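You operate a simulated robot arm through the tools that you are given. There is no shell and no other tool.

You are at the controls of a simulated two-armed robot. One attempt, no reset.

Task
Wipe up the spill on the top of the prep table with the orange rag and put it back.

It is judged by the outcome, as a careful person would: the job done as asked, and still so three seconds after it is handed in. It fails if anything else is knocked over, pushed out of place, dropped, spilled or broken.

Robot
Two 7-joint arms with two-finger parallel grippers on one trunk, on a base that moves. Base frame: it is fixed to the floor where the robot stands at the start and does not move with it; the origin is under the middle of the robot, x ahead of it, y to its left, z up. Lengths are in mm, angles in rad, forces in N, time in s.
The left shoulder is at the start at [20, 170, 1153], the right one opposite. With the tool pointing down near the work surface each hand reaches from about 180 to 660 mm from the robot's upright axis, wherever it stands, measured 20 degrees to its own side. Payload 3.8 kg a hand.
The TCP of each hand is the grasp point between the finger pads, 30 mm short of the fingertips. In the tool frame z runs along the fingers and y along their closing line. The gripper opens to 110 mm. The fingers are 20 mm wide and 10 mm thick; the gripper's body (48 by 112 mm) begins 55 mm behind the TCP.
Orientation is that of the tool frame in the base frame, as a unit quaternion [x, y, z, w]. With the fingers straight down and closing along the base's y, the tool's x points along the base's -x, its y along +y and its z along -z.

Tools
- The arms move only by the tool servo_tool. It takes "left_rows", "right_rows" or both (then of equal length, played together; a hand with none holds still); each is text: rows parted by semicolons, each of 7 numbers parted by spaces: the turn, a rotation vector about the base's x, y, z in degrees, then the shift along the base's x, y, z in mm, then the finger opening in mm, from 0 to 110. In form: rx ry rz dx dy dz fingers; .... A call has 1 to 20 rows; each row shifts and turns the commanded pose from where the row before left it. A row lasts 0.2 s, in which the tool goes at most 50 mm and 0.15 rad; a call with a longer step from one row to the next is refused whole, and so is a gripper value outside its range. Where a pose cannot be reached the arm comes as near as it can. A force on the tool above 40 N (or 10 N above the force at the start of the call, whichever is more), or a blocked arm, ends the call early, and 0.2 s more pass. Each finger travels about 72 mm/s and halts on what it meets, pressing with about 30 N; the grip force reading is that of the motor and also rises with nothing between the fingers. The clock runs only during rows and for 0.2 s after the last one: add rows that do not move to give the fingers time. It gives the time, the measured TCP pose, the force on the tool (base axes), the opening and the grip force at its end, in the units of the frame above (readings bear some noise), with the torque about the TCP (base axes, N m) and any sound that the robot's microphone picked up, and new pictures: "show" is both (left out), scene, wrist or none (wrist: the cameras of the hands that moved).
- Cameras (640 x 400 px; columns grow to the right, rows downward): "scene" is now at [99.5, -38.3, 1296.9]; the picture's right is [-0.43, -0.90, 0.00], its down [-0.57, 0.27, -0.78] and it looks along [0.71, -0.33, -0.63] (base axes); focal length 264 px, centre (320, 200). "left" rides on the left gripper at [72, -17, -103] in its tool frame; the picture's right is [0.23, 0.97, 0.00], its down [-0.76, 0.18, -0.62] and it looks along [-0.61, 0.14, 0.78] (tool axes); focal length 222 px, centre (320, 200). "right" rides on the right gripper at [72, 17, -103] in its tool frame; the picture's right is [-0.23, 0.97, 0.00], its down [-0.76, -0.18, -0.62] and it looks along [-0.61, -0.14, 0.78] (tool axes); focal length 222 px, centre (320, 200).
- raise_lower(by): moves the trunk up (or, below 0, down) by that many mm; the arms and the scene camera ride with it, the base frame stays. It gives what a move gives, with no picture.
- drive_base(legs): drives the robot by 1 to 6 legs, each [ahead, turn to the left] in mm and rad, along the robot's own axes; the way and the turn of a leg run together, so that a leg with both is an arc; at most 1500 mm and 3.142 rad a leg. The arms and the cameras ride along, it lands a little off, and it stops where it bumps. It gives what a move gives, and a new picture of the scene camera.
- aim_head(pan, tilt): turns the head with the scene camera to pan (to the left, within 1.396 rad either way) and tilt (down, from -0.506 to 1.204), counted from straight ahead of the robot. It gives what a move gives, and a new picture of the scene camera.
- point_at(camera, pixels): there is no depth. For up to 12 entries [column, row, z] of the newest picture of that camera ("zoom" is the newest enlarged one), the place [x, y] in the base frame at which the ray of that pixel passes the height z, good to about 2 mm. It takes no simulated time.
- zoom(camera, box): a new picture of the part [left, top, right, bottom] of that camera's present view, enlarged. It takes no simulated time.
- sign_off(): hands the job in; it is judged then, once.

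Unless the task says otherwise, let go and move clear before handing in.

The tools are called after "Call:" by a JSON object that holds its "method" and its "body". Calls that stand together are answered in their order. servo_tool: Moves the arms, as the interface text tells. Its arguments: {"type":"object","properties":{"left_rows":{"type":"string"},"right_rows":{"type":"string"},"show":{"type":"string","enum":["both","scene","wrist","none"]}},"required":[]} The other tools are called the same way: raise_lower (by) moves the trunk up or down; drive_base (legs) drives the base; aim_head (pan, tilt) turns the head that bears the scene camera; point_at (camera, pixels) gives the place at which the rays of pixels pass given heights; zoom (camera, box) takes an enlarged picture of a part of a camera's view; sign_off () hands the job in.

At the start:

```text
time_s: 0.0
left_tcp_pos: [485.0, 43.4, 1072.2]
left_tcp_rot: [0.0, 1.0, 0.0, -0.001]
left_contact_force: [-0.7, -0.3, 0.5]
left_torque: [0.0, -0.01, 0.01]
left_width: 109.8
left_gripper_force: 0.0
right_tcp_pos: [438.7, -385.0, 1035.4]
right_tcp_rot: [-0.001, 1.0, -0.001, 0.0]
right_contact_force: [-0.7, 0.1, 0.4]
right_torque: [-0.01, -0.01, 0.01]
right_width: 109.6
right_gripper_force: 0.1
trunk travel left (down, up): [-250.0, 320.0]
robot x, y, heading: [-0.2, 4.8, 0.003]
head pan, tilt (commanded): [-0.44, 0.675]
```

scene: 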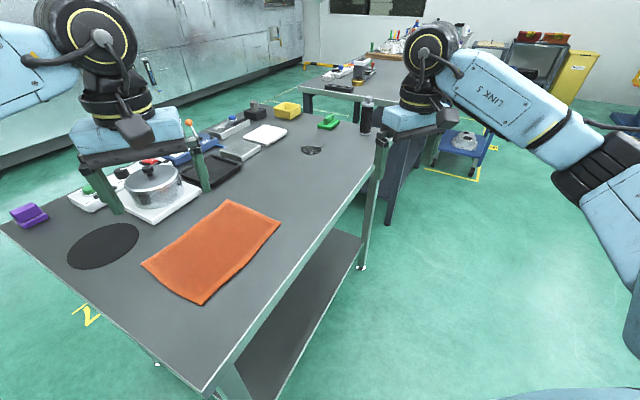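
right: 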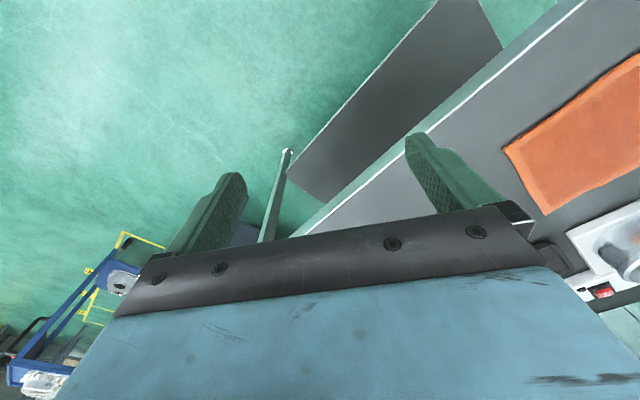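
left: 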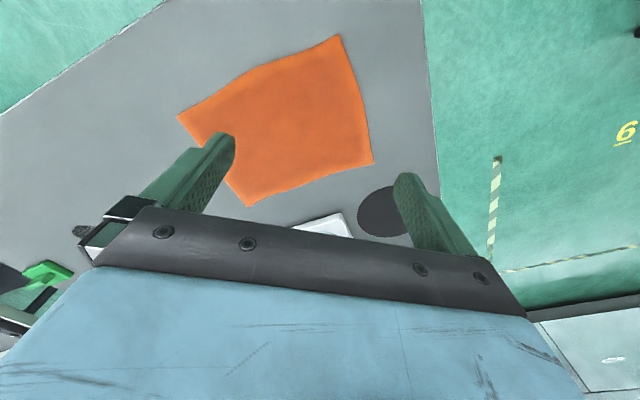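

The scene shows the orange rag at about (213,250), a dark disc at (103,245) and a small dark patch at (312,150). I need a closer look to tell which of these is the spill.

Call:
{"method": "zoom", "body": {"camera": "scene", "box": [240, 80, 400, 180]}}

Call:
{"method": "zoom", "body": {"camera": "scene", "box": [0, 160, 240, 310]}}

Call:
{"method": "zoom", "body": {"camera": "scene", "box": [140, 80, 300, 180]}}

```text
4.00 times, centred on (320, 130) of scene
```

zoom: 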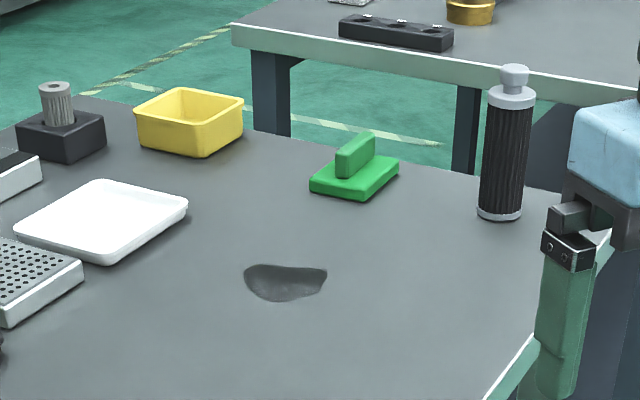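

```text
2.67 times, centred on (120, 235) of scene
```

zoom: 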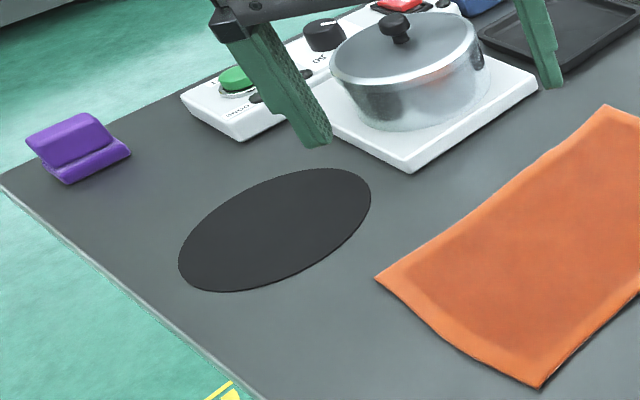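

```text
4.00 times, centred on (220, 130) of scene
```

zoom: 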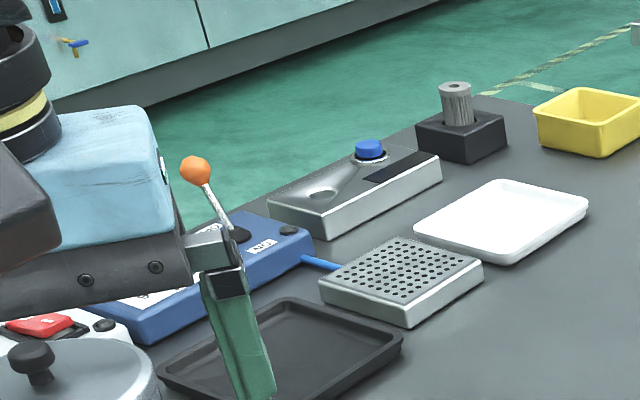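

The spill is the irregular glossy dark patch at (312,150), and the round disc at (103,245) looks like a mat. I'll match the rag's corners in the scene and left cameras to find the table height.

Call:
{"method": "point_at", "body": {"camera": "scene", "pixels": [[229, 200, 800], [229, 200, 850], [229, 200, 900], [281, 219, 850], [202, 304, 850], [142, 265, 850], [281, 219, 900], [202, 304, 900], [142, 265, 900], [312, 150, 850], [312, 150, 900], [312, 150, 800]]}}

Call:
{"method": "point_at", "body": {"camera": "left", "pixels": [[248, 206, 800], [248, 206, 850], [248, 206, 900], [177, 116, 850], [338, 35, 850], [373, 163, 850], [177, 116, 900], [338, 35, 900], [373, 163, 900]]}}

```text
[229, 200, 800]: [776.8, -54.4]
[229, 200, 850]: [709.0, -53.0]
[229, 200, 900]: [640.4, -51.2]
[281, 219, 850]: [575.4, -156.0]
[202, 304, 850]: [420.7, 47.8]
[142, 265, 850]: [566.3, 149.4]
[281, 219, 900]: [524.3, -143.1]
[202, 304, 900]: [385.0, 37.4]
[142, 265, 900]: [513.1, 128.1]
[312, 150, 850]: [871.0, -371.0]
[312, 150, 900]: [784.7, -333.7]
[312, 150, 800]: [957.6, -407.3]
```

```text
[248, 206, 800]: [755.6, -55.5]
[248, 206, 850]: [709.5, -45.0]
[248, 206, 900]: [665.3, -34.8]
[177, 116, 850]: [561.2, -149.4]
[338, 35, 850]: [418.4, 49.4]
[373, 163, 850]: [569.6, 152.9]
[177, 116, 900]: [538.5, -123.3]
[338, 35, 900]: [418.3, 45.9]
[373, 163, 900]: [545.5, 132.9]
```

Both cameras agree at z≈850, so that is the table height. Next I'll map the table edges and the nearby objects on it.

Call:
{"method": "point_at", "body": {"camera": "scene", "pixels": [[208, 388, 850], [375, 170, 850], [300, 293, 850], [2, 224, 850], [100, 303, 850], [366, 132, 850], [329, 127, 850], [265, 142, 850], [287, 118, 850], [312, 150, 850], [302, 148, 850], [322, 148, 850]]}}

Call:
{"method": "aim_head", "body": {"pan": -0.44, "tilt": 0.5}}

```text
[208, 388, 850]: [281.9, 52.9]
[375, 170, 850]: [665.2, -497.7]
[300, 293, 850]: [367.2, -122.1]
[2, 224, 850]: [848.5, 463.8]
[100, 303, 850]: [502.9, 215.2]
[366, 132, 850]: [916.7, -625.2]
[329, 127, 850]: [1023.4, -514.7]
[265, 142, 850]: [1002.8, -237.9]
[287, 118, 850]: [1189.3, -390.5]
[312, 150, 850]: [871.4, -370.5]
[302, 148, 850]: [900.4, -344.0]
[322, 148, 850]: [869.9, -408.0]
```

```text
time_s: 0.7
left_tcp_pos: [485.0, 42.3, 1071.7]
left_tcp_rot: [-0.001, 1.0, 0.0, 0.001]
left_contact_force: [0.5, -0.1, 0.2]
left_torque: [0.02, 0.02, 0.01]
left_width: 109.9
left_gripper_force: 0.0
right_tcp_pos: [439.3, -384.3, 1037.5]
right_tcp_rot: [0.0, 1.0, -0.001, 0.0]
right_contact_force: [0.3, -1.2, 0.6]
right_torque: [-0.01, 0.0, -0.02]
right_width: 110.2
right_gripper_force: 0.0
trunk travel left (down, up): [-250.0, 320.0]
robot x, y, heading: [-4.4, -1.5, 0.002]
head pan, tilt (commanded): [-0.44, 0.499]
```

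scene: 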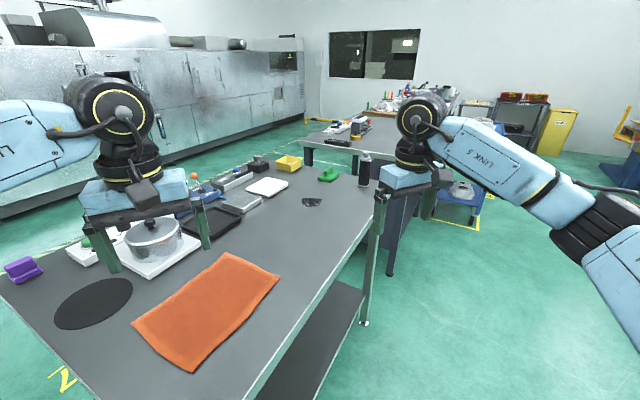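

The rag is aligned with the table edges, roughly 250×177 mm, and the spill is about 480 mm further along the same long side. I'll zoom in on the rag and the spill before planning the base position.

Call:
{"method": "zoom", "body": {"camera": "scene", "box": [120, 235, 300, 375]}}

Call:
{"method": "zoom", "body": {"camera": "scene", "box": [260, 160, 360, 222]}}

Call:
{"method": "zoom", "body": {"camera": "left", "box": [160, 20, 400, 220]}}

```text
2.86 times, centred on (210, 305) of scene
```

zoom: 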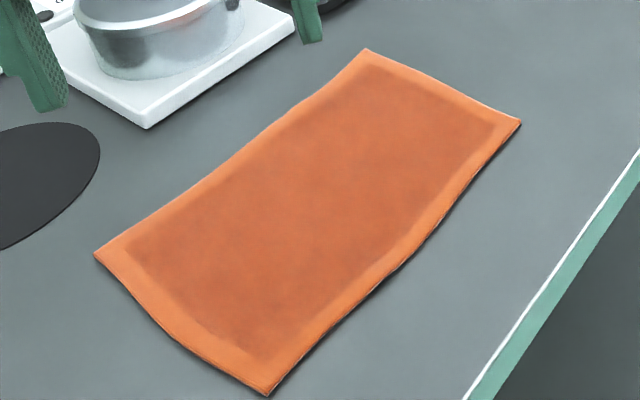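

```text
6.40 times, centred on (310, 191) of scene
```

zoom: 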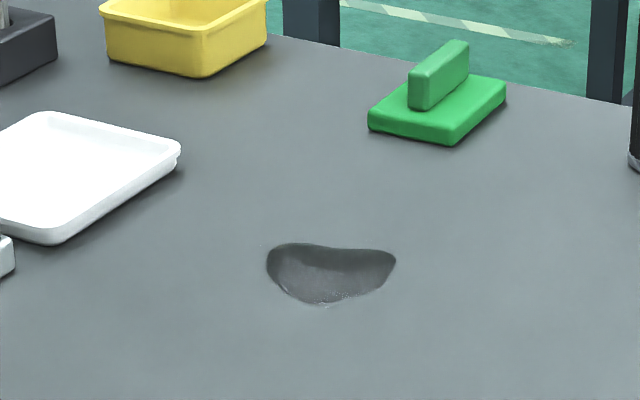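

```text
2.00 times, centred on (280, 120) of left
```

zoom: 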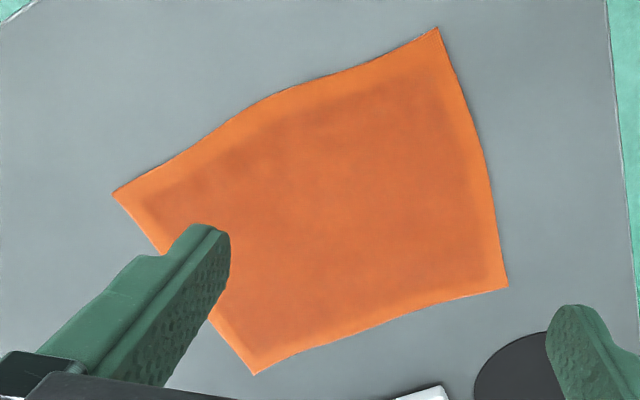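

The rag is a thin cloth, and the small glossy blob is the spill. I plan to stand at the long side facing the table, so first I'll raise the trunk to clear the objects and tilt the head down to check the base clearance.

Call:
{"method": "raise_lower", "body": {"by": 200}}

Call:
{"method": "aim_head", "body": {"pan": 0.0, "tilt": 1.2}}

```text
time_s: 2.9
left_tcp_pos: [484.6, 43.1, 1271.8]
left_tcp_rot: [0.001, 1.0, 0.0, 0.0]
left_contact_force: [0.0, -0.7, -0.3]
left_torque: [-0.02, 0.01, -0.02]
left_width: 110.0
left_gripper_force: 0.0
right_tcp_pos: [440.0, -385.5, 1236.3]
right_tcp_rot: [0.001, 1.0, 0.0, 0.0]
right_contact_force: [0.1, 0.1, -0.6]
right_torque: [-0.01, -0.01, -0.01]
right_width: 109.9
right_gripper_force: 0.0
trunk travel left (down, up): [-450.0, 120.0]
robot x, y, heading: [-0.9, -0.5, -0.0]
head pan, tilt (commanded): [-0.44, 0.499]
```

```text
time_s: 4.0
left_tcp_pos: [486.3, 42.0, 1270.4]
left_tcp_rot: [0.0, 1.0, 0.0, 0.0]
left_contact_force: [0.1, -0.1, 0.0]
left_torque: [0.0, 0.02, 0.05]
left_width: 110.1
left_gripper_force: 0.0
right_tcp_pos: [439.9, -384.2, 1235.6]
right_tcp_rot: [0.0, 1.0, 0.001, 0.0]
right_contact_force: [-0.2, 0.4, 0.7]
right_torque: [0.01, -0.01, 0.0]
right_width: 109.9
right_gripper_force: 0.1
trunk travel left (down, up): [-450.0, 120.0]
robot x, y, heading: [0.0, 5.0, 0.001]
head pan, tilt (commanded): [0.0, 1.201]
```

scene: 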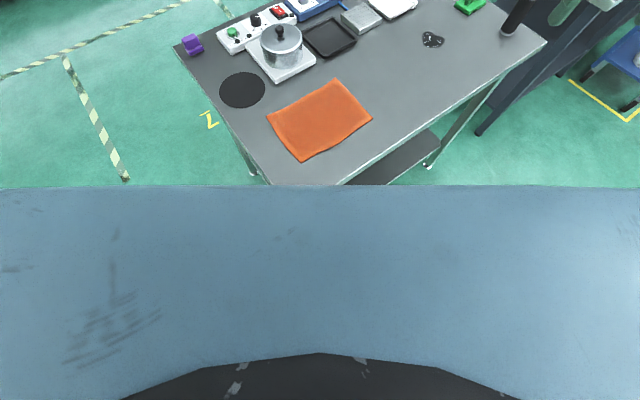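

The floor along the table's right long side looks clear, from (440,170) toward the cart. I'll turn right, drive about 546 mm alongside the table, then turn to face it.

Call:
{"method": "drive_base", "body": {"legs": [[0, -1.07]]}}

```text
time_s: 7.1
left_tcp_pos: [267.4, -405.5, 1272.3]
left_tcp_rot: [0.512, 0.859, -0.001, -0.001]
left_contact_force: [-0.1, 0.2, -0.3]
left_torque: [-0.01, 0.0, 0.04]
left_width: 109.8
left_gripper_force: 0.1
right_tcp_pos: [-128.5, -569.4, 1236.4]
right_tcp_rot: [0.511, 0.86, 0.001, 0.0]
right_contact_force: [-0.2, -0.9, 0.1]
right_torque: [0.0, 0.02, 0.0]
right_width: 109.9
right_gripper_force: 0.2
trunk travel left (down, up): [-450.0, 120.0]
robot x, y, heading: [-2.3, 1.7, -1.072]
head pan, tilt (commanded): [0.0, 1.201]
```

scene: 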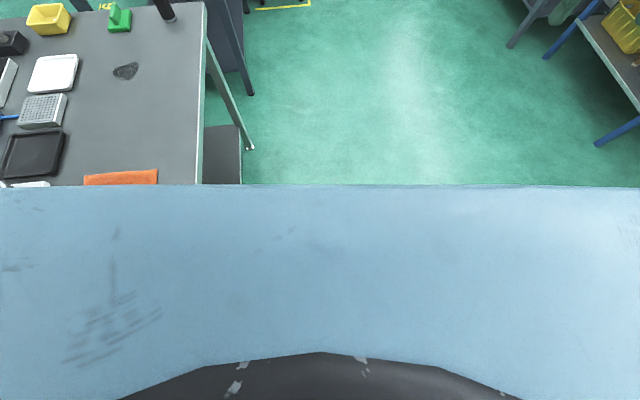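

The turn landed cleanly at heading −1.072, and the floor ahead is clear to the right of the table edge at (205,100). Now I'll drive alongside.

Call:
{"method": "drive_base", "body": {"legs": [[540, 0]]}}

```text
time_s: 10.2
left_tcp_pos: [526.4, -877.8, 1271.2]
left_tcp_rot: [0.51, 0.86, 0.0, 0.0]
left_contact_force: [0.8, -0.8, -0.9]
left_torque: [0.07, 0.01, -0.03]
left_width: 109.9
left_gripper_force: 0.2
right_tcp_pos: [132.4, -1042.9, 1235.8]
right_tcp_rot: [0.509, 0.861, 0.0, 0.0]
right_contact_force: [0.9, 0.0, 0.1]
right_torque: [0.01, 0.01, 0.01]
right_width: 110.0
right_gripper_force: 0.0
trunk travel left (down, up): [-450.0, 120.0]
robot x, y, heading: [258.4, -473.4, -1.073]
head pan, tilt (commanded): [0.0, 1.201]
```

scene: 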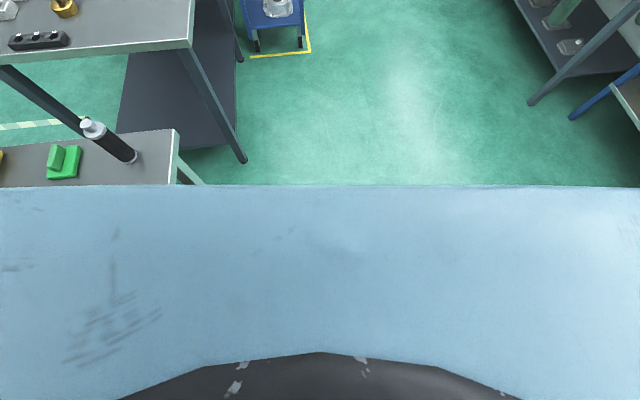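

The robot is at (258,−473), as planned, and the bottle at (120,150) is well below the raised hands. Next I'll turn left to face the table at heading about 0.61.

Call:
{"method": "drive_base", "body": {"legs": [[0, 1.685]]}}

Call:
{"method": "aim_head", "body": {"pan": 0.0, "tilt": 0.85}}

```text
time_s: 14.7
left_tcp_pos: [626.3, -156.5, 1272.2]
left_tcp_rot: [-0.303, 0.953, 0.0, 0.0]
left_contact_force: [-0.2, -0.5, 0.0]
left_torque: [0.0, 0.01, -0.01]
left_width: 109.9
left_gripper_force: 0.1
right_tcp_pos: [838.4, -530.3, 1236.1]
right_tcp_rot: [-0.304, 0.953, 0.0, 0.0]
right_contact_force: [-0.5, -1.8, -0.9]
right_torque: [0.0, 0.02, -0.03]
right_width: 110.0
right_gripper_force: 0.1
trunk travel left (down, up): [-450.0, 120.0]
robot x, y, heading: [254.6, -473.1, 0.617]
head pan, tilt (commanded): [0.0, 1.201]
```

scene: 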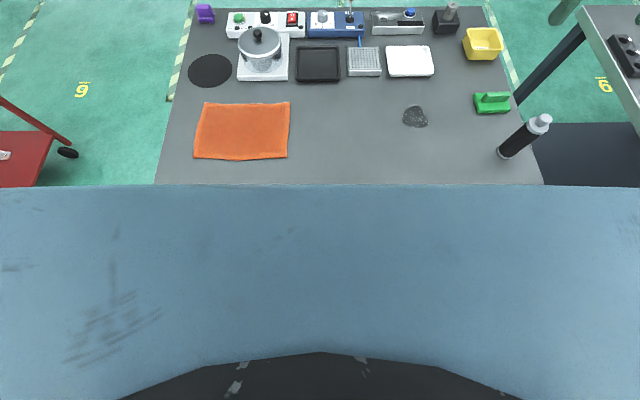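

```text
time_s: 15.5
left_tcp_pos: [627.5, -156.8, 1270.7]
left_tcp_rot: [-0.304, 0.953, 0.0, 0.0]
left_contact_force: [-0.5, -0.4, -0.5]
left_torque: [0.04, 0.01, 0.01]
left_width: 109.7
left_gripper_force: 0.1
right_tcp_pos: [837.8, -531.6, 1235.7]
right_tcp_rot: [-0.304, 0.953, 0.0, 0.0]
right_contact_force: [-0.2, -0.4, 0.3]
right_torque: [-0.02, 0.0, -0.03]
right_width: 110.1
right_gripper_force: 0.1
trunk travel left (down, up): [-450.0, 120.0]
robot x, y, heading: [258.6, -473.6, 0.613]
head pan, tilt (commanded): [0.0, 0.85]
```

scene: 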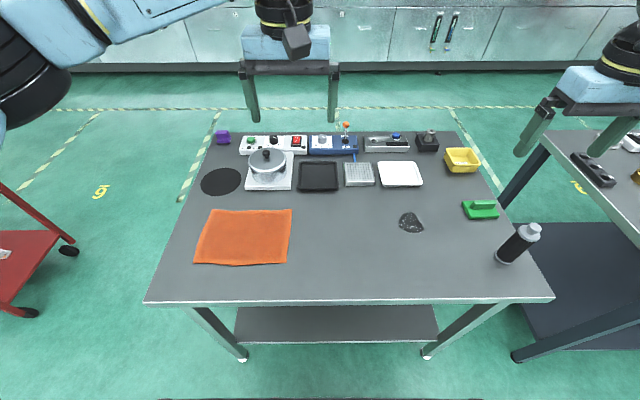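

Now I have a clear frontal view: rag corners at (212,209), (292,209), (288,263) and (194,264), the spill at (411,222), and tray and plate edges behind at row ~190. I'll get precise positions.

Call:
{"method": "point_at", "body": {"camera": "scene", "pixels": [[212, 209, 850], [292, 209, 850], [287, 263, 850], [194, 264, 850], [411, 222, 850], [400, 217, 850], [424, 228, 850], [145, 302, 850], [555, 298, 850], [400, 187, 850], [318, 192, 850], [515, 262, 850]]}}

Call:
{"method": "zoom", "body": {"camera": "scene", "box": [370, 180, 470, 242]}}

Call:
{"method": "zoom", "body": {"camera": "scene", "box": [170, 180, 330, 280]}}

```text
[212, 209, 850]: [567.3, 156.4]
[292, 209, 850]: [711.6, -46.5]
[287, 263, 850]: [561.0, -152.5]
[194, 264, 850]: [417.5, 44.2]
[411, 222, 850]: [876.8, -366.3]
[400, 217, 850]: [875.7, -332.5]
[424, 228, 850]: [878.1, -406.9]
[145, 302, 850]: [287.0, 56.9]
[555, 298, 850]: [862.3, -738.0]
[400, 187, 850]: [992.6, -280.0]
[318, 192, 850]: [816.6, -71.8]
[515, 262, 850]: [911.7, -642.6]
```

```text
6.40 times, centred on (420, 211) of scene
```

zoom: 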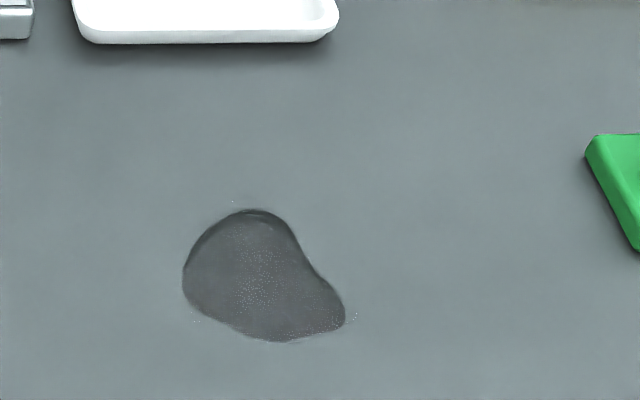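

```text
4.00 times, centred on (250, 230) of scene
```

zoom: 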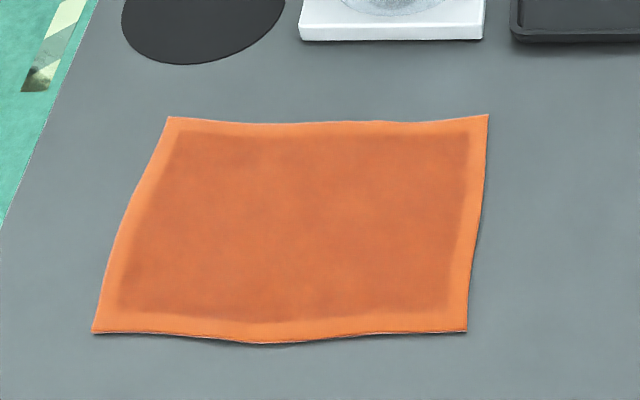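

From the robot's stance, the spill centre is about 568 mm ahead and 268 mm right. The rag's right edge is at 88 mm left, running from 432 to 617 mm ahead. I'll swing the left hand clear to the near left and bring the right hand above the rag's right edge, both still high.

Call:
{"method": "servo_tool", "body": {"left_rows": "0 0 0 -34.8 12.5 0 110;0 0 0 -34.8 12.5 0 110;0 0 0 -34.8 12.5 0 110;0 0 0 -34.8 12.5 0 110;0 0 0 -34.8 12.5 0 110;0 0 0 -34.8 12.5 0 110;0 0 0 -34.8 12.5 0 110;0 0 0 -34.8 12.5 0 110;0 0 0 -34.8 12.5 0 110;0 0 0 -34.8 12.5 0 110;0 0 0 -34.8 12.5 0 110", "right_rows": "0 0 0 -19.24 40.48 0 110;0 0 0 -19.24 40.48 0 110;0 0 0 -19.24 40.48 0 110;0 0 0 -19.24 40.48 0 110;0 0 0 -19.24 40.48 0 110;0 0 0 -19.24 40.48 0 110;0 0 0 -19.24 40.48 0 110;0 0 0 -19.24 40.48 0 110;0 0 0 -19.24 40.48 0 110;0 0 0 -19.24 40.48 0 110;0 0 0 -19.24 40.48 0 110", "show": "scene"}}

```text
time_s: 17.9
left_tcp_pos: [240.7, -19.6, 1270.0]
left_tcp_rot: [-0.303, 0.953, 0.0, 0.001]
left_contact_force: [0.2, 0.7, -0.5]
left_torque: [0.01, -0.07, -0.01]
left_width: 109.9
left_gripper_force: 0.1
right_tcp_pos: [623.4, -86.3, 1236.6]
right_tcp_rot: [-0.306, 0.952, -0.001, 0.002]
right_contact_force: [-0.7, -0.1, 0.4]
right_torque: [-0.03, -0.02, 0.0]
right_width: 109.9
right_gripper_force: 0.1
trunk travel left (down, up): [-450.0, 120.0]
robot x, y, heading: [257.0, -474.8, 0.62]
head pan, tilt (commanded): [0.0, 0.85]
```

scene: 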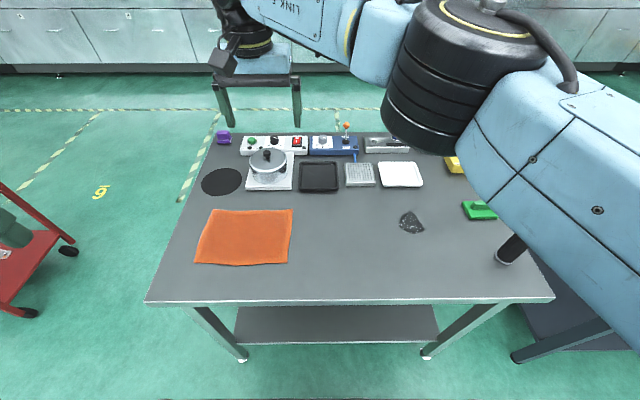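

The right hand is now above the rag's right side, but its elbow at (430,100) is high near the bottle side. I'll lower the trunk only partway and check clearance to the bottle at (510,245).

Call:
{"method": "raise_lower", "body": {"by": -100}}

Call:
{"method": "aim_head", "body": {"pan": -0.35, "tilt": 0.75}}

```text
time_s: 19.2
left_tcp_pos: [246.3, -20.9, 1170.9]
left_tcp_rot: [-0.303, 0.953, 0.0, 0.0]
left_contact_force: [0.0, 0.1, -0.1]
left_torque: [-0.02, -0.04, 0.0]
left_width: 110.2
left_gripper_force: 0.1
right_tcp_pos: [627.2, -86.8, 1136.2]
right_tcp_rot: [-0.304, 0.953, 0.0, 0.0]
right_contact_force: [1.0, 0.9, 0.4]
right_torque: [0.01, 0.03, -0.01]
right_width: 110.2
right_gripper_force: 0.1
trunk travel left (down, up): [-350.0, 220.0]
robot x, y, heading: [254.9, -473.5, 0.618]
head pan, tilt (commanded): [0.0, 0.85]
```

```text
time_s: 20.1
left_tcp_pos: [245.9, -20.0, 1170.9]
left_tcp_rot: [-0.303, 0.953, 0.0, -0.001]
left_contact_force: [-0.8, 0.2, 0.4]
left_torque: [0.02, -0.01, 0.0]
left_width: 109.9
left_gripper_force: 0.1
right_tcp_pos: [627.2, -86.7, 1137.4]
right_tcp_rot: [-0.304, 0.953, -0.001, 0.0]
right_contact_force: [1.0, 0.6, 0.2]
right_torque: [0.0, 0.0, -0.05]
right_width: 109.9
right_gripper_force: 0.1
trunk travel left (down, up): [-350.0, 220.0]
robot x, y, heading: [259.3, -474.0, 0.618]
head pan, tilt (commanded): [-0.351, 0.75]
```

scene: 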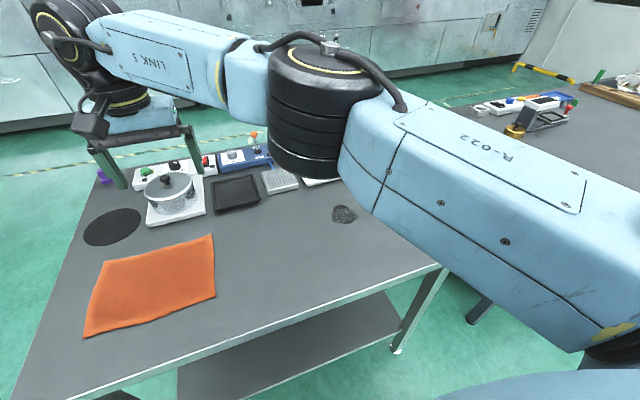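

The upper arm and elbow (315,115) sit high over low items and well away from the bottle. I'll lower the trunk the remaining 100 mm and check again with the head recentred.

Call:
{"method": "raise_lower", "body": {"by": -100}}

Call:
{"method": "aim_head", "body": {"pan": 0.1, "tilt": 0.85}}

```text
time_s: 21.4
left_tcp_pos: [244.4, -20.9, 1070.9]
left_tcp_rot: [-0.304, 0.953, 0.0, 0.0]
left_contact_force: [0.1, 0.4, 0.1]
left_torque: [0.0, -0.05, 0.0]
left_width: 109.9
left_gripper_force: 0.1
right_tcp_pos: [626.3, -86.3, 1036.2]
right_tcp_rot: [-0.304, 0.953, 0.0, 0.0]
right_contact_force: [-0.3, -1.1, -0.8]
right_torque: [0.01, -0.01, -0.01]
right_width: 110.1
right_gripper_force: 0.1
trunk travel left (down, up): [-250.0, 320.0]
robot x, y, heading: [254.8, -470.1, 0.617]
head pan, tilt (commanded): [-0.351, 0.75]
```

```text
time_s: 22.3
left_tcp_pos: [246.8, -20.7, 1070.4]
left_tcp_rot: [-0.303, 0.953, 0.0, 0.0]
left_contact_force: [-0.7, 0.5, -0.2]
left_torque: [-0.01, -0.02, -0.03]
left_width: 109.8
left_gripper_force: 0.1
right_tcp_pos: [626.8, -86.0, 1036.8]
right_tcp_rot: [-0.305, 0.952, -0.001, 0.0]
right_contact_force: [-0.3, -0.2, 0.2]
right_torque: [0.0, 0.04, -0.02]
right_width: 110.3
right_gripper_force: 0.1
trunk travel left (down, up): [-250.0, 320.0]
robot x, y, heading: [258.1, -473.6, 0.618]
head pan, tilt (commanded): [0.099, 0.85]
```

scene: 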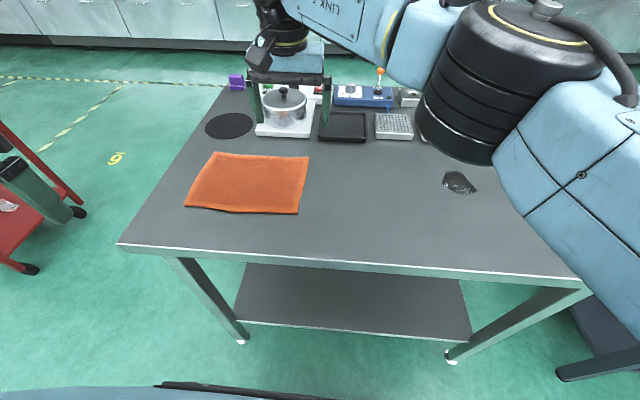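

The view is clear and the left hand is out of the way. I'll recheck the rag edge from this view and lower the right hand toward it with a 54 mm opening.

Call:
{"method": "point_at", "body": {"camera": "scene", "pixels": [[218, 152, 850], [309, 158, 850], [298, 213, 850], [184, 205, 850], [305, 185, 850], [459, 182, 850], [286, 138, 850], [345, 142, 850]]}}

Call:
{"method": "servo_tool", "body": {"right_rows": "0 0 0 0 0 -30 80;0 0 0 0 0 -40 54;0 0 0 0 0 -40 54;0 0 0 0 0 -25 54"}}

```text
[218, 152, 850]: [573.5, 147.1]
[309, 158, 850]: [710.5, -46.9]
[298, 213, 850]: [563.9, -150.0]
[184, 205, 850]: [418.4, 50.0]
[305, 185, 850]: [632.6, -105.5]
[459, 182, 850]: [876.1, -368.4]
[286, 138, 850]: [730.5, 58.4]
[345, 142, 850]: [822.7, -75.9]
```

```text
time_s: 23.3
left_tcp_pos: [245.6, -20.5, 1071.2]
left_tcp_rot: [-0.303, 0.953, 0.0, -0.001]
left_contact_force: [0.0, -0.8, 0.1]
left_torque: [0.01, 0.02, -0.02]
left_width: 110.1
left_gripper_force: 0.1
right_tcp_pos: [626.0, -85.4, 902.3]
right_tcp_rot: [-0.303, 0.953, 0.0, 0.0]
right_contact_force: [0.3, 0.0, 0.1]
right_torque: [0.02, -0.02, 0.02]
right_width: 54.0
right_gripper_force: 0.1
trunk travel left (down, up): [-250.0, 320.0]
robot x, y, heading: [259.3, -474.5, 0.617]
head pan, tilt (commanded): [0.099, 0.85]
```

scene: 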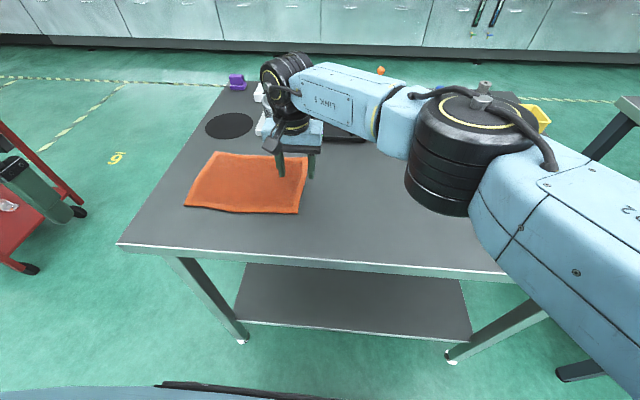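
right: 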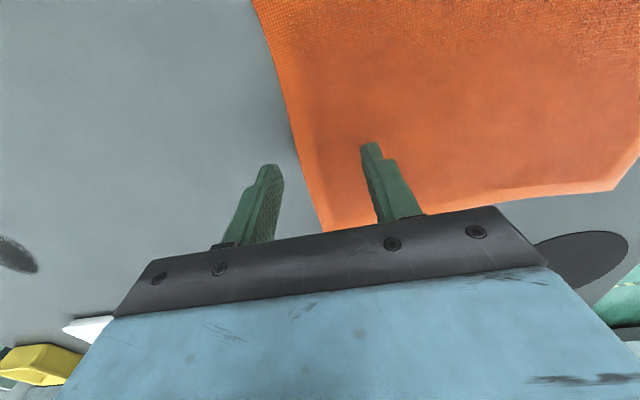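

The wrist view shows the right finger just outside the rag's edge and the left finger over the cloth. I'll lower slowly until there is light contact.

Call:
{"method": "servo_tool", "body": {"right_rows": "0 0 0 0 0 -10 54;0 0 0 0 0 -6 54;0 0 0 0 0 -4 54;0 0 0 0 0 0 54", "show": "wrist"}}

```text
time_s: 24.3
left_tcp_pos: [244.9, -20.9, 1071.1]
left_tcp_rot: [-0.303, 0.953, 0.0, 0.0]
left_contact_force: [-0.1, 0.1, -0.1]
left_torque: [0.05, -0.01, -0.01]
left_width: 109.9
left_gripper_force: 0.1
right_tcp_pos: [626.1, -86.5, 882.9]
right_tcp_rot: [-0.304, 0.953, 0.001, 0.001]
right_contact_force: [0.9, -0.5, 7.8]
right_torque: [0.22, 0.13, 0.01]
right_width: 54.1
right_gripper_force: 0.1
trunk travel left (down, up): [-250.0, 320.0]
robot x, y, heading: [255.9, -475.6, 0.618]
head pan, tilt (commanded): [0.099, 0.85]
```

right: 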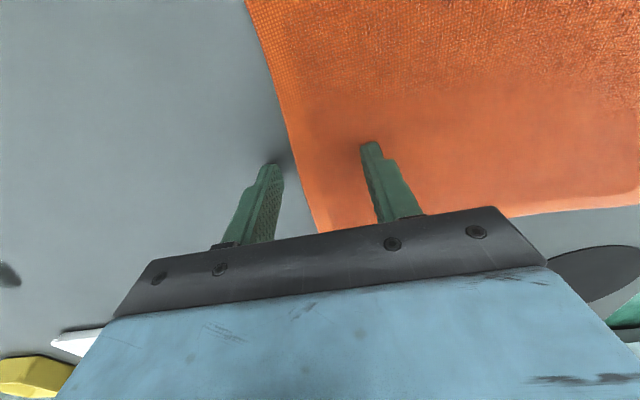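

There is light contact (7.8 N) with the left finger on the cloth. I'll close the fingers slowly to bunch the edge between them.

Call:
{"method": "servo_tool", "body": {"right_rows": "0 0 0 0 0 -1 44;0 0 0 0 0 0 34;0 0 0 0 0 0 24;0 0 0 0 0 0 14;0 0 0 0 0 0 4;0 0 0 0 0 0 0;0 0 0 0 0 0 0"}}

```text
time_s: 25.9
left_tcp_pos: [244.3, -20.7, 1071.3]
left_tcp_rot: [-0.305, 0.952, 0.0, 0.001]
left_contact_force: [0.4, -0.1, 0.7]
left_torque: [0.01, 0.01, 0.01]
left_width: 110.1
left_gripper_force: 0.1
right_tcp_pos: [624.9, -86.9, 882.3]
right_tcp_rot: [-0.304, 0.953, 0.0, 0.001]
right_contact_force: [-3.0, 4.6, 24.2]
right_torque: [0.29, 0.18, -0.04]
right_width: 5.2
right_gripper_force: 30.1
trunk travel left (down, up): [-250.0, 320.0]
robot x, y, heading: [255.9, -470.3, 0.62]
head pan, tilt (commanded): [0.099, 0.85]
```

scene: 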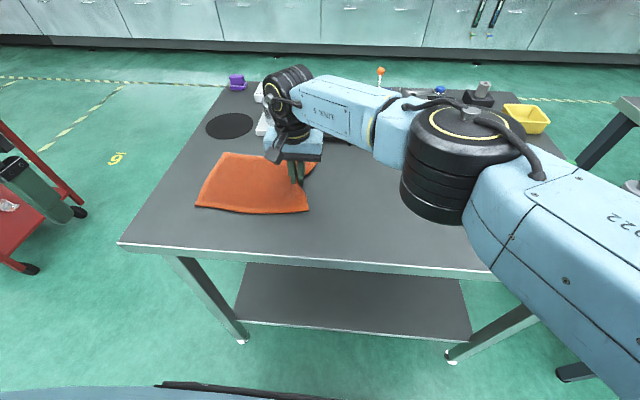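
right: 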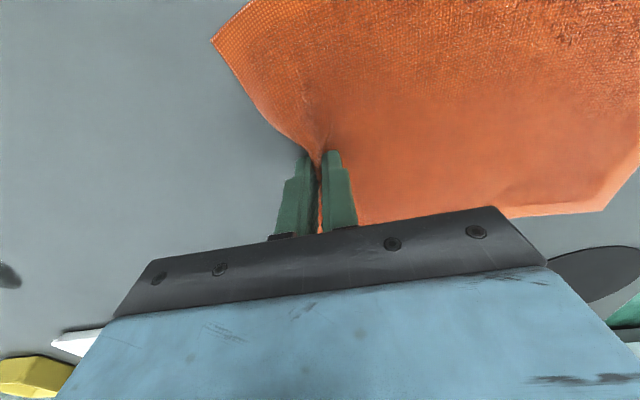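

The cloth is pinched (width 5.2, grip 30 N, orange between the fingers). I'll ease up slightly and drag it right toward the spill, stopping partway to check.

Call:
{"method": "servo_tool", "body": {"right_rows": "0 0 0 0 0 2 0;0 0 0 7 -8.2 0 0;0 0 0 14.8 -17.2 0 0;0 0 0 14.8 -17.2 0 0;0 0 0 14.8 -17.2 0 0;0 0 0 14.8 -17.2 0 0;0 0 0 14.8 -17.2 0 0;0 0 0 14.8 -17.2 0 0"}}

```text
time_s: 27.7
left_tcp_pos: [245.5, -19.6, 1071.4]
left_tcp_rot: [-0.303, 0.953, 0.0, -0.001]
left_contact_force: [-0.6, 0.0, -0.2]
left_torque: [-0.04, 0.01, -0.03]
left_width: 110.2
left_gripper_force: 0.0
right_tcp_pos: [723.2, -198.0, 882.0]
right_tcp_rot: [-0.305, 0.952, -0.001, 0.001]
right_contact_force: [-0.3, 0.4, 6.2]
right_torque: [0.03, 0.08, -0.05]
right_width: 4.9
right_gripper_force: 29.5
trunk travel left (down, up): [-250.0, 320.0]
robot x, y, heading: [258.6, -469.5, 0.612]
head pan, tilt (commanded): [0.099, 0.85]
```

scene: 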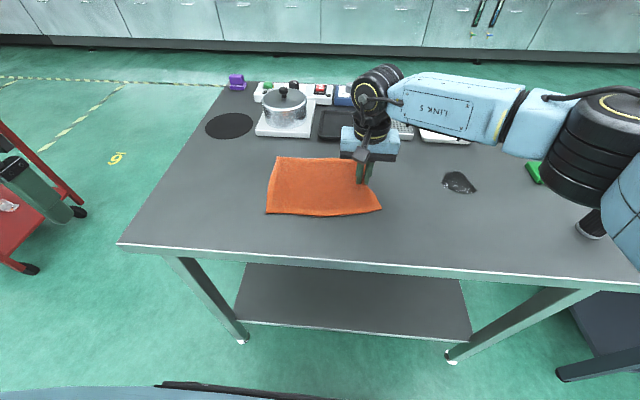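
right: 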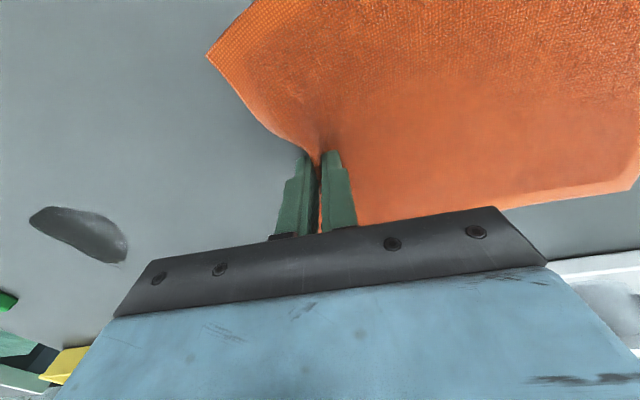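

The rag drags nicely and stays flat. The elbow at (600,150) is approaching the bottle at (590,225) in the image, so I'll look right to check the real clearance before going on.

Call:
{"method": "aim_head", "body": {"pan": -0.5, "tilt": 0.8}}

```text
time_s: 28.7
left_tcp_pos: [245.1, -20.6, 1071.0]
left_tcp_rot: [-0.304, 0.953, 0.001, 0.0]
left_contact_force: [0.6, -0.5, 0.0]
left_torque: [0.0, -0.01, -0.02]
left_width: 110.0
left_gripper_force: 0.0
right_tcp_pos: [721.9, -198.3, 884.1]
right_tcp_rot: [-0.303, 0.953, -0.001, 0.0]
right_contact_force: [1.0, -1.2, 5.2]
right_torque: [-0.01, 0.04, 0.02]
right_width: 4.9
right_gripper_force: 30.1
trunk travel left (down, up): [-250.0, 320.0]
robot x, y, heading: [256.8, -474.7, 0.611]
head pan, tilt (commanded): [-0.499, 0.799]
```

scene: 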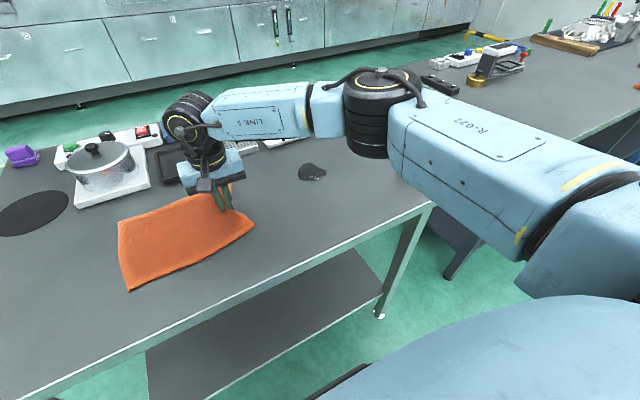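

The elbow is roughly 250 mm to the left of the bottle and above it, so there is room. I'll keep dragging until the rag covers the spill at (312,172).

Call:
{"method": "servo_tool", "body": {"right_rows": "0 0 0 8 -9 0 0;0 0 0 14.2 -16.7 0 0;0 0 0 14.2 -16.7 0 0;0 0 0 14.2 -16.7 0 0;0 0 0 14.2 -16.7 0 0;0 0 0 14.2 -16.7 0 0;0 0 0 14.2 -16.7 0 0;0 0 0 14.2 -16.7 0 0;0 0 0 14.2 -16.7 0 0"}}

```text
time_s: 30.7
left_tcp_pos: [246.0, -20.0, 1070.6]
left_tcp_rot: [-0.304, 0.953, 0.0, 0.0]
left_contact_force: [-0.4, 0.4, -0.3]
left_torque: [-0.03, -0.01, 0.03]
left_width: 110.0
left_gripper_force: 0.1
right_tcp_pos: [845.7, -341.3, 882.2]
right_tcp_rot: [-0.304, 0.953, -0.001, 0.0]
right_contact_force: [-0.9, -0.4, 4.1]
right_torque: [0.04, 0.04, 0.05]
right_width: 5.0
right_gripper_force: 30.0
trunk travel left (down, up): [-250.0, 320.0]
robot x, y, heading: [254.5, -474.3, 0.619]
head pan, tilt (commanded): [-0.499, 0.799]
```

scene: 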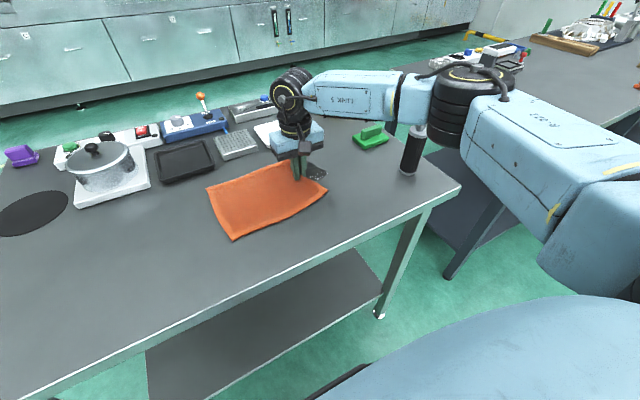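
right: 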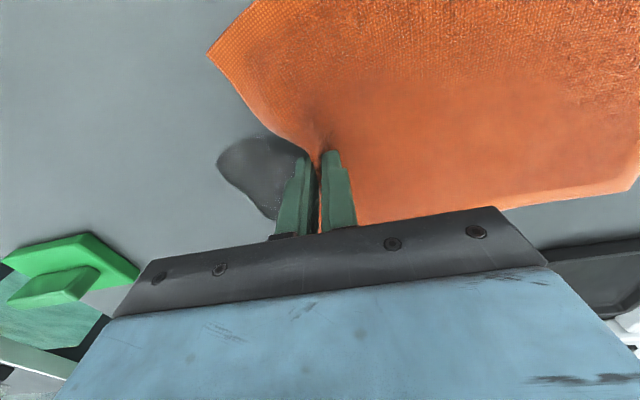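

The bottle at (412,150) is clear of the elbow, and the fingers have reached the spill's left edge. I'll continue about 128 mm so the rag fully passes over the spill, staying short of the green block at (370,138).

Call:
{"method": "servo_tool", "body": {"right_rows": "0 0 0 13.7 -16.4 0 0;0 0 0 13.7 -16.4 0 0;0 0 0 13.7 -16.4 0 0;0 0 0 13.7 -16.4 0 0;0 0 0 13.7 -16.4 0 0;0 0 0 13.7 -16.4 0 0"}}

```text
time_s: 32.1
left_tcp_pos: [246.3, -20.3, 1070.9]
left_tcp_rot: [-0.303, 0.953, 0.0, 0.001]
left_contact_force: [0.3, 0.2, -0.2]
left_torque: [0.0, -0.01, 0.01]
left_width: 109.9
left_gripper_force: 0.1
right_tcp_pos: [926.6, -440.1, 882.9]
right_tcp_rot: [-0.304, 0.953, 0.0, 0.0]
right_contact_force: [-0.8, 2.3, 4.3]
right_torque: [0.09, 0.08, -0.03]
right_width: 4.7
right_gripper_force: 29.7
trunk travel left (down, up): [-250.0, 320.0]
robot x, y, heading: [255.2, -473.4, 0.619]
head pan, tilt (commanded): [-0.499, 0.799]
```

scene: 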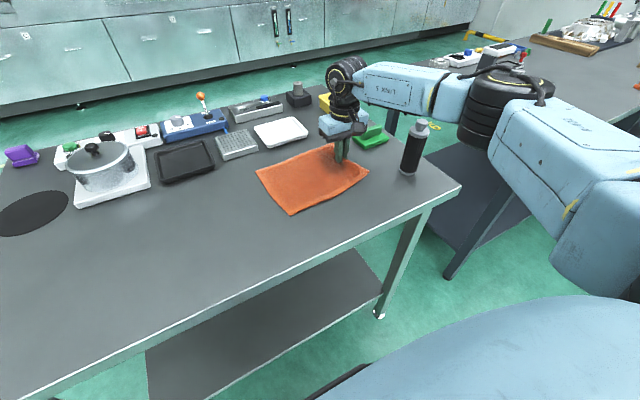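
right: 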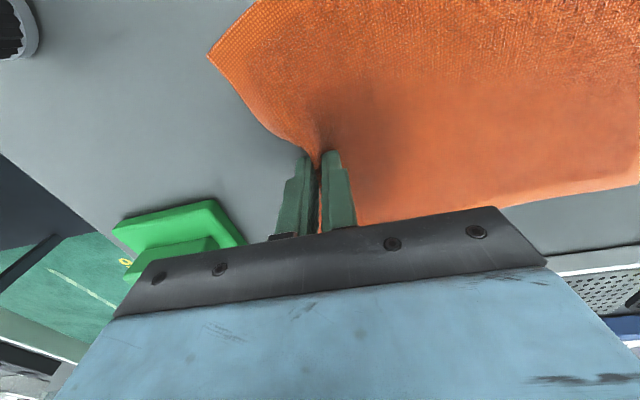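

The rag now lies over the spill area, and nothing else has been touched. I'll scrub back and forth a little in the ahead direction with light pressure.

Call:
{"method": "servo_tool", "body": {"right_rows": "0 0 0 10.2 7.2 0 0;0 0 0 10.2 7.2 0 0;0 0 0 -10.2 -7.2 0 0;0 0 0 -10.2 -7.2 0 0;0 0 0 -10.2 -7.2 0 0;0 0 0 -10.2 -7.2 0 0;0 0 0 -10.2 -7.2 0 0;0 0 0 10.2 7.2 0 0;0 0 0 10.2 7.2 0 0;0 0 0 10.2 7.2 0 0;0 0 0 10.2 7.2 0 0;0 0 0 10.2 7.2 0 0;0 0 0 -10.2 -7.2 0 0;0 0 0 -10.2 -7.2 0 0"}}

```text
time_s: 35.1
left_tcp_pos: [245.1, -20.2, 1071.5]
left_tcp_rot: [-0.304, 0.953, 0.0, 0.0]
left_contact_force: [0.2, 0.4, -0.5]
left_torque: [0.0, 0.01, -0.05]
left_width: 109.9
left_gripper_force: 0.1
right_tcp_pos: [927.2, -438.5, 882.7]
right_tcp_rot: [-0.304, 0.953, 0.0, 0.001]
right_contact_force: [1.1, 1.7, 4.7]
right_torque: [0.05, -0.03, 0.0]
right_width: 4.7
right_gripper_force: 30.1
trunk travel left (down, up): [-250.0, 320.0]
robot x, y, heading: [260.6, -470.9, 0.616]
head pan, tilt (commanded): [-0.499, 0.799]
```

scene: 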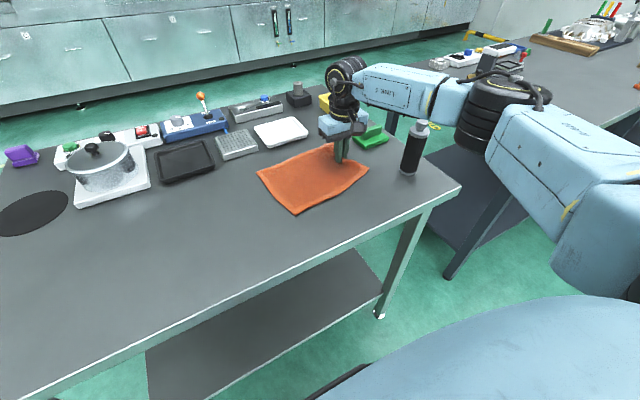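
right: 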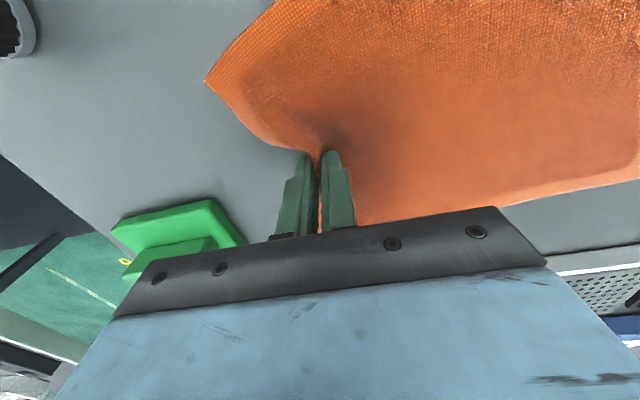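

Now I'll peel the rag up and back to the left to see whether the spill is gone.

Call:
{"method": "servo_tool", "body": {"right_rows": "0 0 0 0 0 20 0;0 0 0 -5.8 8.2 22 0;0 0 0 -11.6 16.3 22 0;0 0 0 -11.6 16.3 22 0;0 0 0 -11.6 16.3 22 0;0 0 0 -11.6 16.3 22 0;0 0 0 -11.6 16.3 22 0;0 0 0 -11.6 16.3 22 0;0 0 0 -11.6 16.3 0 0;0 0 0 -11.6 16.3 0 0"}}

```text
time_s: 37.3
left_tcp_pos: [245.5, -19.6, 1070.3]
left_tcp_rot: [-0.303, 0.953, 0.0, 0.001]
left_contact_force: [0.0, 0.0, 1.2]
left_torque: [0.01, 0.01, 0.02]
left_width: 109.9
left_gripper_force: 0.0
right_tcp_pos: [826.9, -299.7, 1056.1]
right_tcp_rot: [-0.302, 0.953, 0.001, 0.0]
right_contact_force: [0.5, -0.3, 0.2]
right_torque: [-0.02, 0.01, -0.01]
right_width: 4.6
right_gripper_force: 30.0
trunk travel left (down, up): [-250.0, 320.0]
robot x, y, heading: [258.7, -472.3, 0.618]
head pan, tilt (commanded): [-0.499, 0.799]
```

scene: 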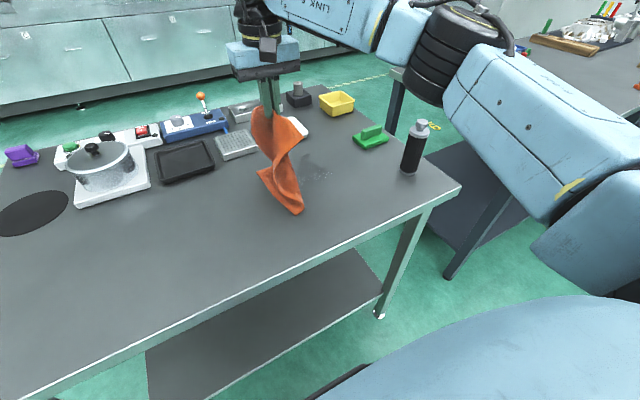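
right: 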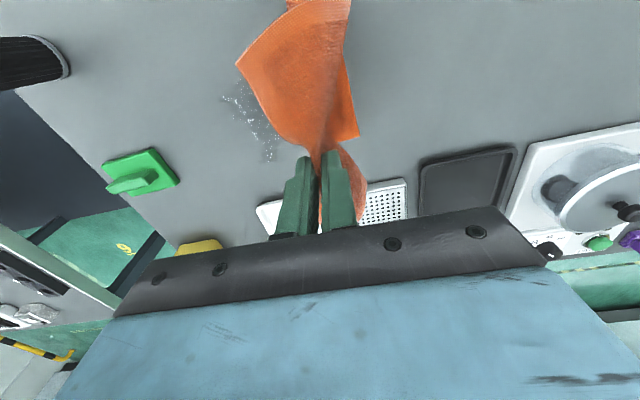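

The liquid film is gone, but some faint residue remains near (320,172). I'll zoom in on it.

Call:
{"method": "zoom", "body": {"camera": "scene", "box": [260, 140, 380, 215]}}

Call:
{"method": "zoom", "body": {"camera": "right", "box": [180, 60, 340, 180]}}

Call:
{"method": "point_at", "body": {"camera": "right", "pixels": [[225, 97, 850], [242, 82, 850], [278, 130, 850], [268, 160, 850], [255, 120, 850]]}}

```text
5.33 times, centred on (320, 178) of scene
```

zoom: 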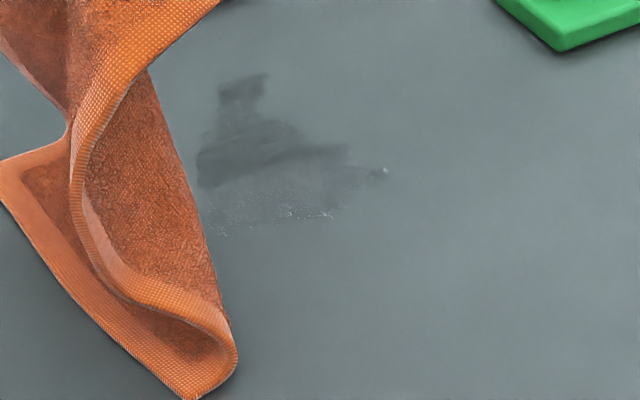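

```text
3.33 times, centred on (260, 120) of right
```

zoom: 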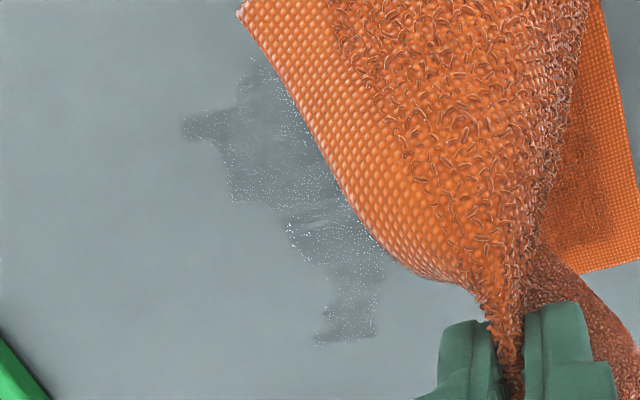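

```text
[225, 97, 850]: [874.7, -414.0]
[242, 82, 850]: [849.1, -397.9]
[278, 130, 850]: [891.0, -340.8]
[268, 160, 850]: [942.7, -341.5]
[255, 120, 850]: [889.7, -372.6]
```

Some thin film remains inside the old spill outline, around (877,−370). I'll lower the bunched rag right onto it so the fingers press cloth against the table, and scrub harder.

Call:
{"method": "servo_tool", "body": {"right_rows": "0 0 0 25 -34 0 0;0 0 0 25 -34 -20 0;0 0 0 0 0 -25 0;0 0 0 0 0 -25 0;0 0 0 0 0 -25 0;0 0 0 0 0 -25 0;0 0 0 0 0 -20 0;0 0 0 0 0 -10 0;0 0 0 0 0 -6 0;0 0 0 0 0 0 0"}}

```text
time_s: 39.5
left_tcp_pos: [246.8, -20.1, 1070.8]
left_tcp_rot: [-0.304, 0.953, 0.001, 0.0]
left_contact_force: [0.3, -0.6, -0.2]
left_torque: [0.03, -0.03, 0.01]
left_width: 110.0
left_gripper_force: 0.1
right_tcp_pos: [877.1, -368.8, 900.5]
right_tcp_rot: [-0.304, 0.953, 0.0, 0.0]
right_contact_force: [1.1, 0.4, 2.0]
right_torque: [0.03, 0.0, 0.0]
right_width: 4.7
right_gripper_force: 29.8
trunk travel left (down, up): [-250.0, 320.0]
robot x, y, heading: [256.8, -468.8, 0.616]
head pan, tilt (commanded): [-0.499, 0.799]
```

scene: 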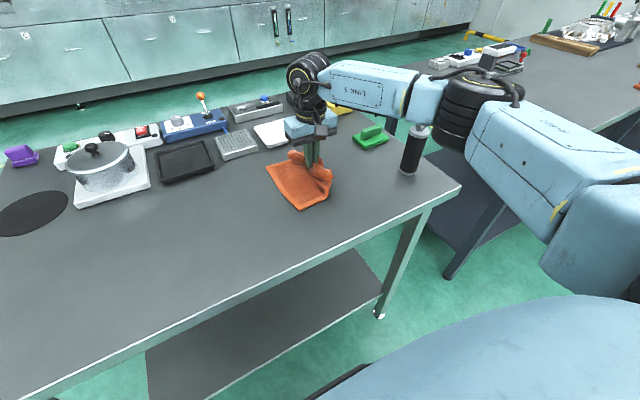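
right: 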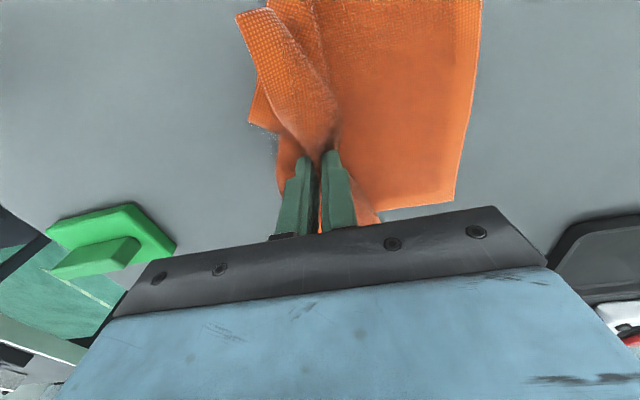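

The cloth is bunched under the fingers (2 N at z=900). I'll press a bit more and read the force.

Call:
{"method": "servo_tool", "body": {"right_rows": "0 0 0 0 0 -5 0;0 0 0 0 0 -4 0;0 0 0 0 0 -2 0;0 0 0 0 0 0 0", "show": "none"}}

```text
time_s: 40.5
left_tcp_pos: [244.0, -19.6, 1070.8]
left_tcp_rot: [-0.303, 0.953, 0.0, 0.001]
left_contact_force: [0.5, 0.2, -0.3]
left_torque: [0.01, 0.01, 0.01]
left_width: 110.3
left_gripper_force: 0.2
right_tcp_pos: [877.8, -368.3, 892.0]
right_tcp_rot: [-0.303, 0.953, 0.001, 0.003]
right_contact_force: [1.7, 0.0, 18.2]
right_torque: [-0.05, 0.06, -0.01]
right_width: 4.7
right_gripper_force: 30.3
trunk travel left (down, up): [-250.0, 320.0]
robot x, y, heading: [255.5, -475.5, 0.613]
head pan, tilt (commanded): [-0.499, 0.799]
```

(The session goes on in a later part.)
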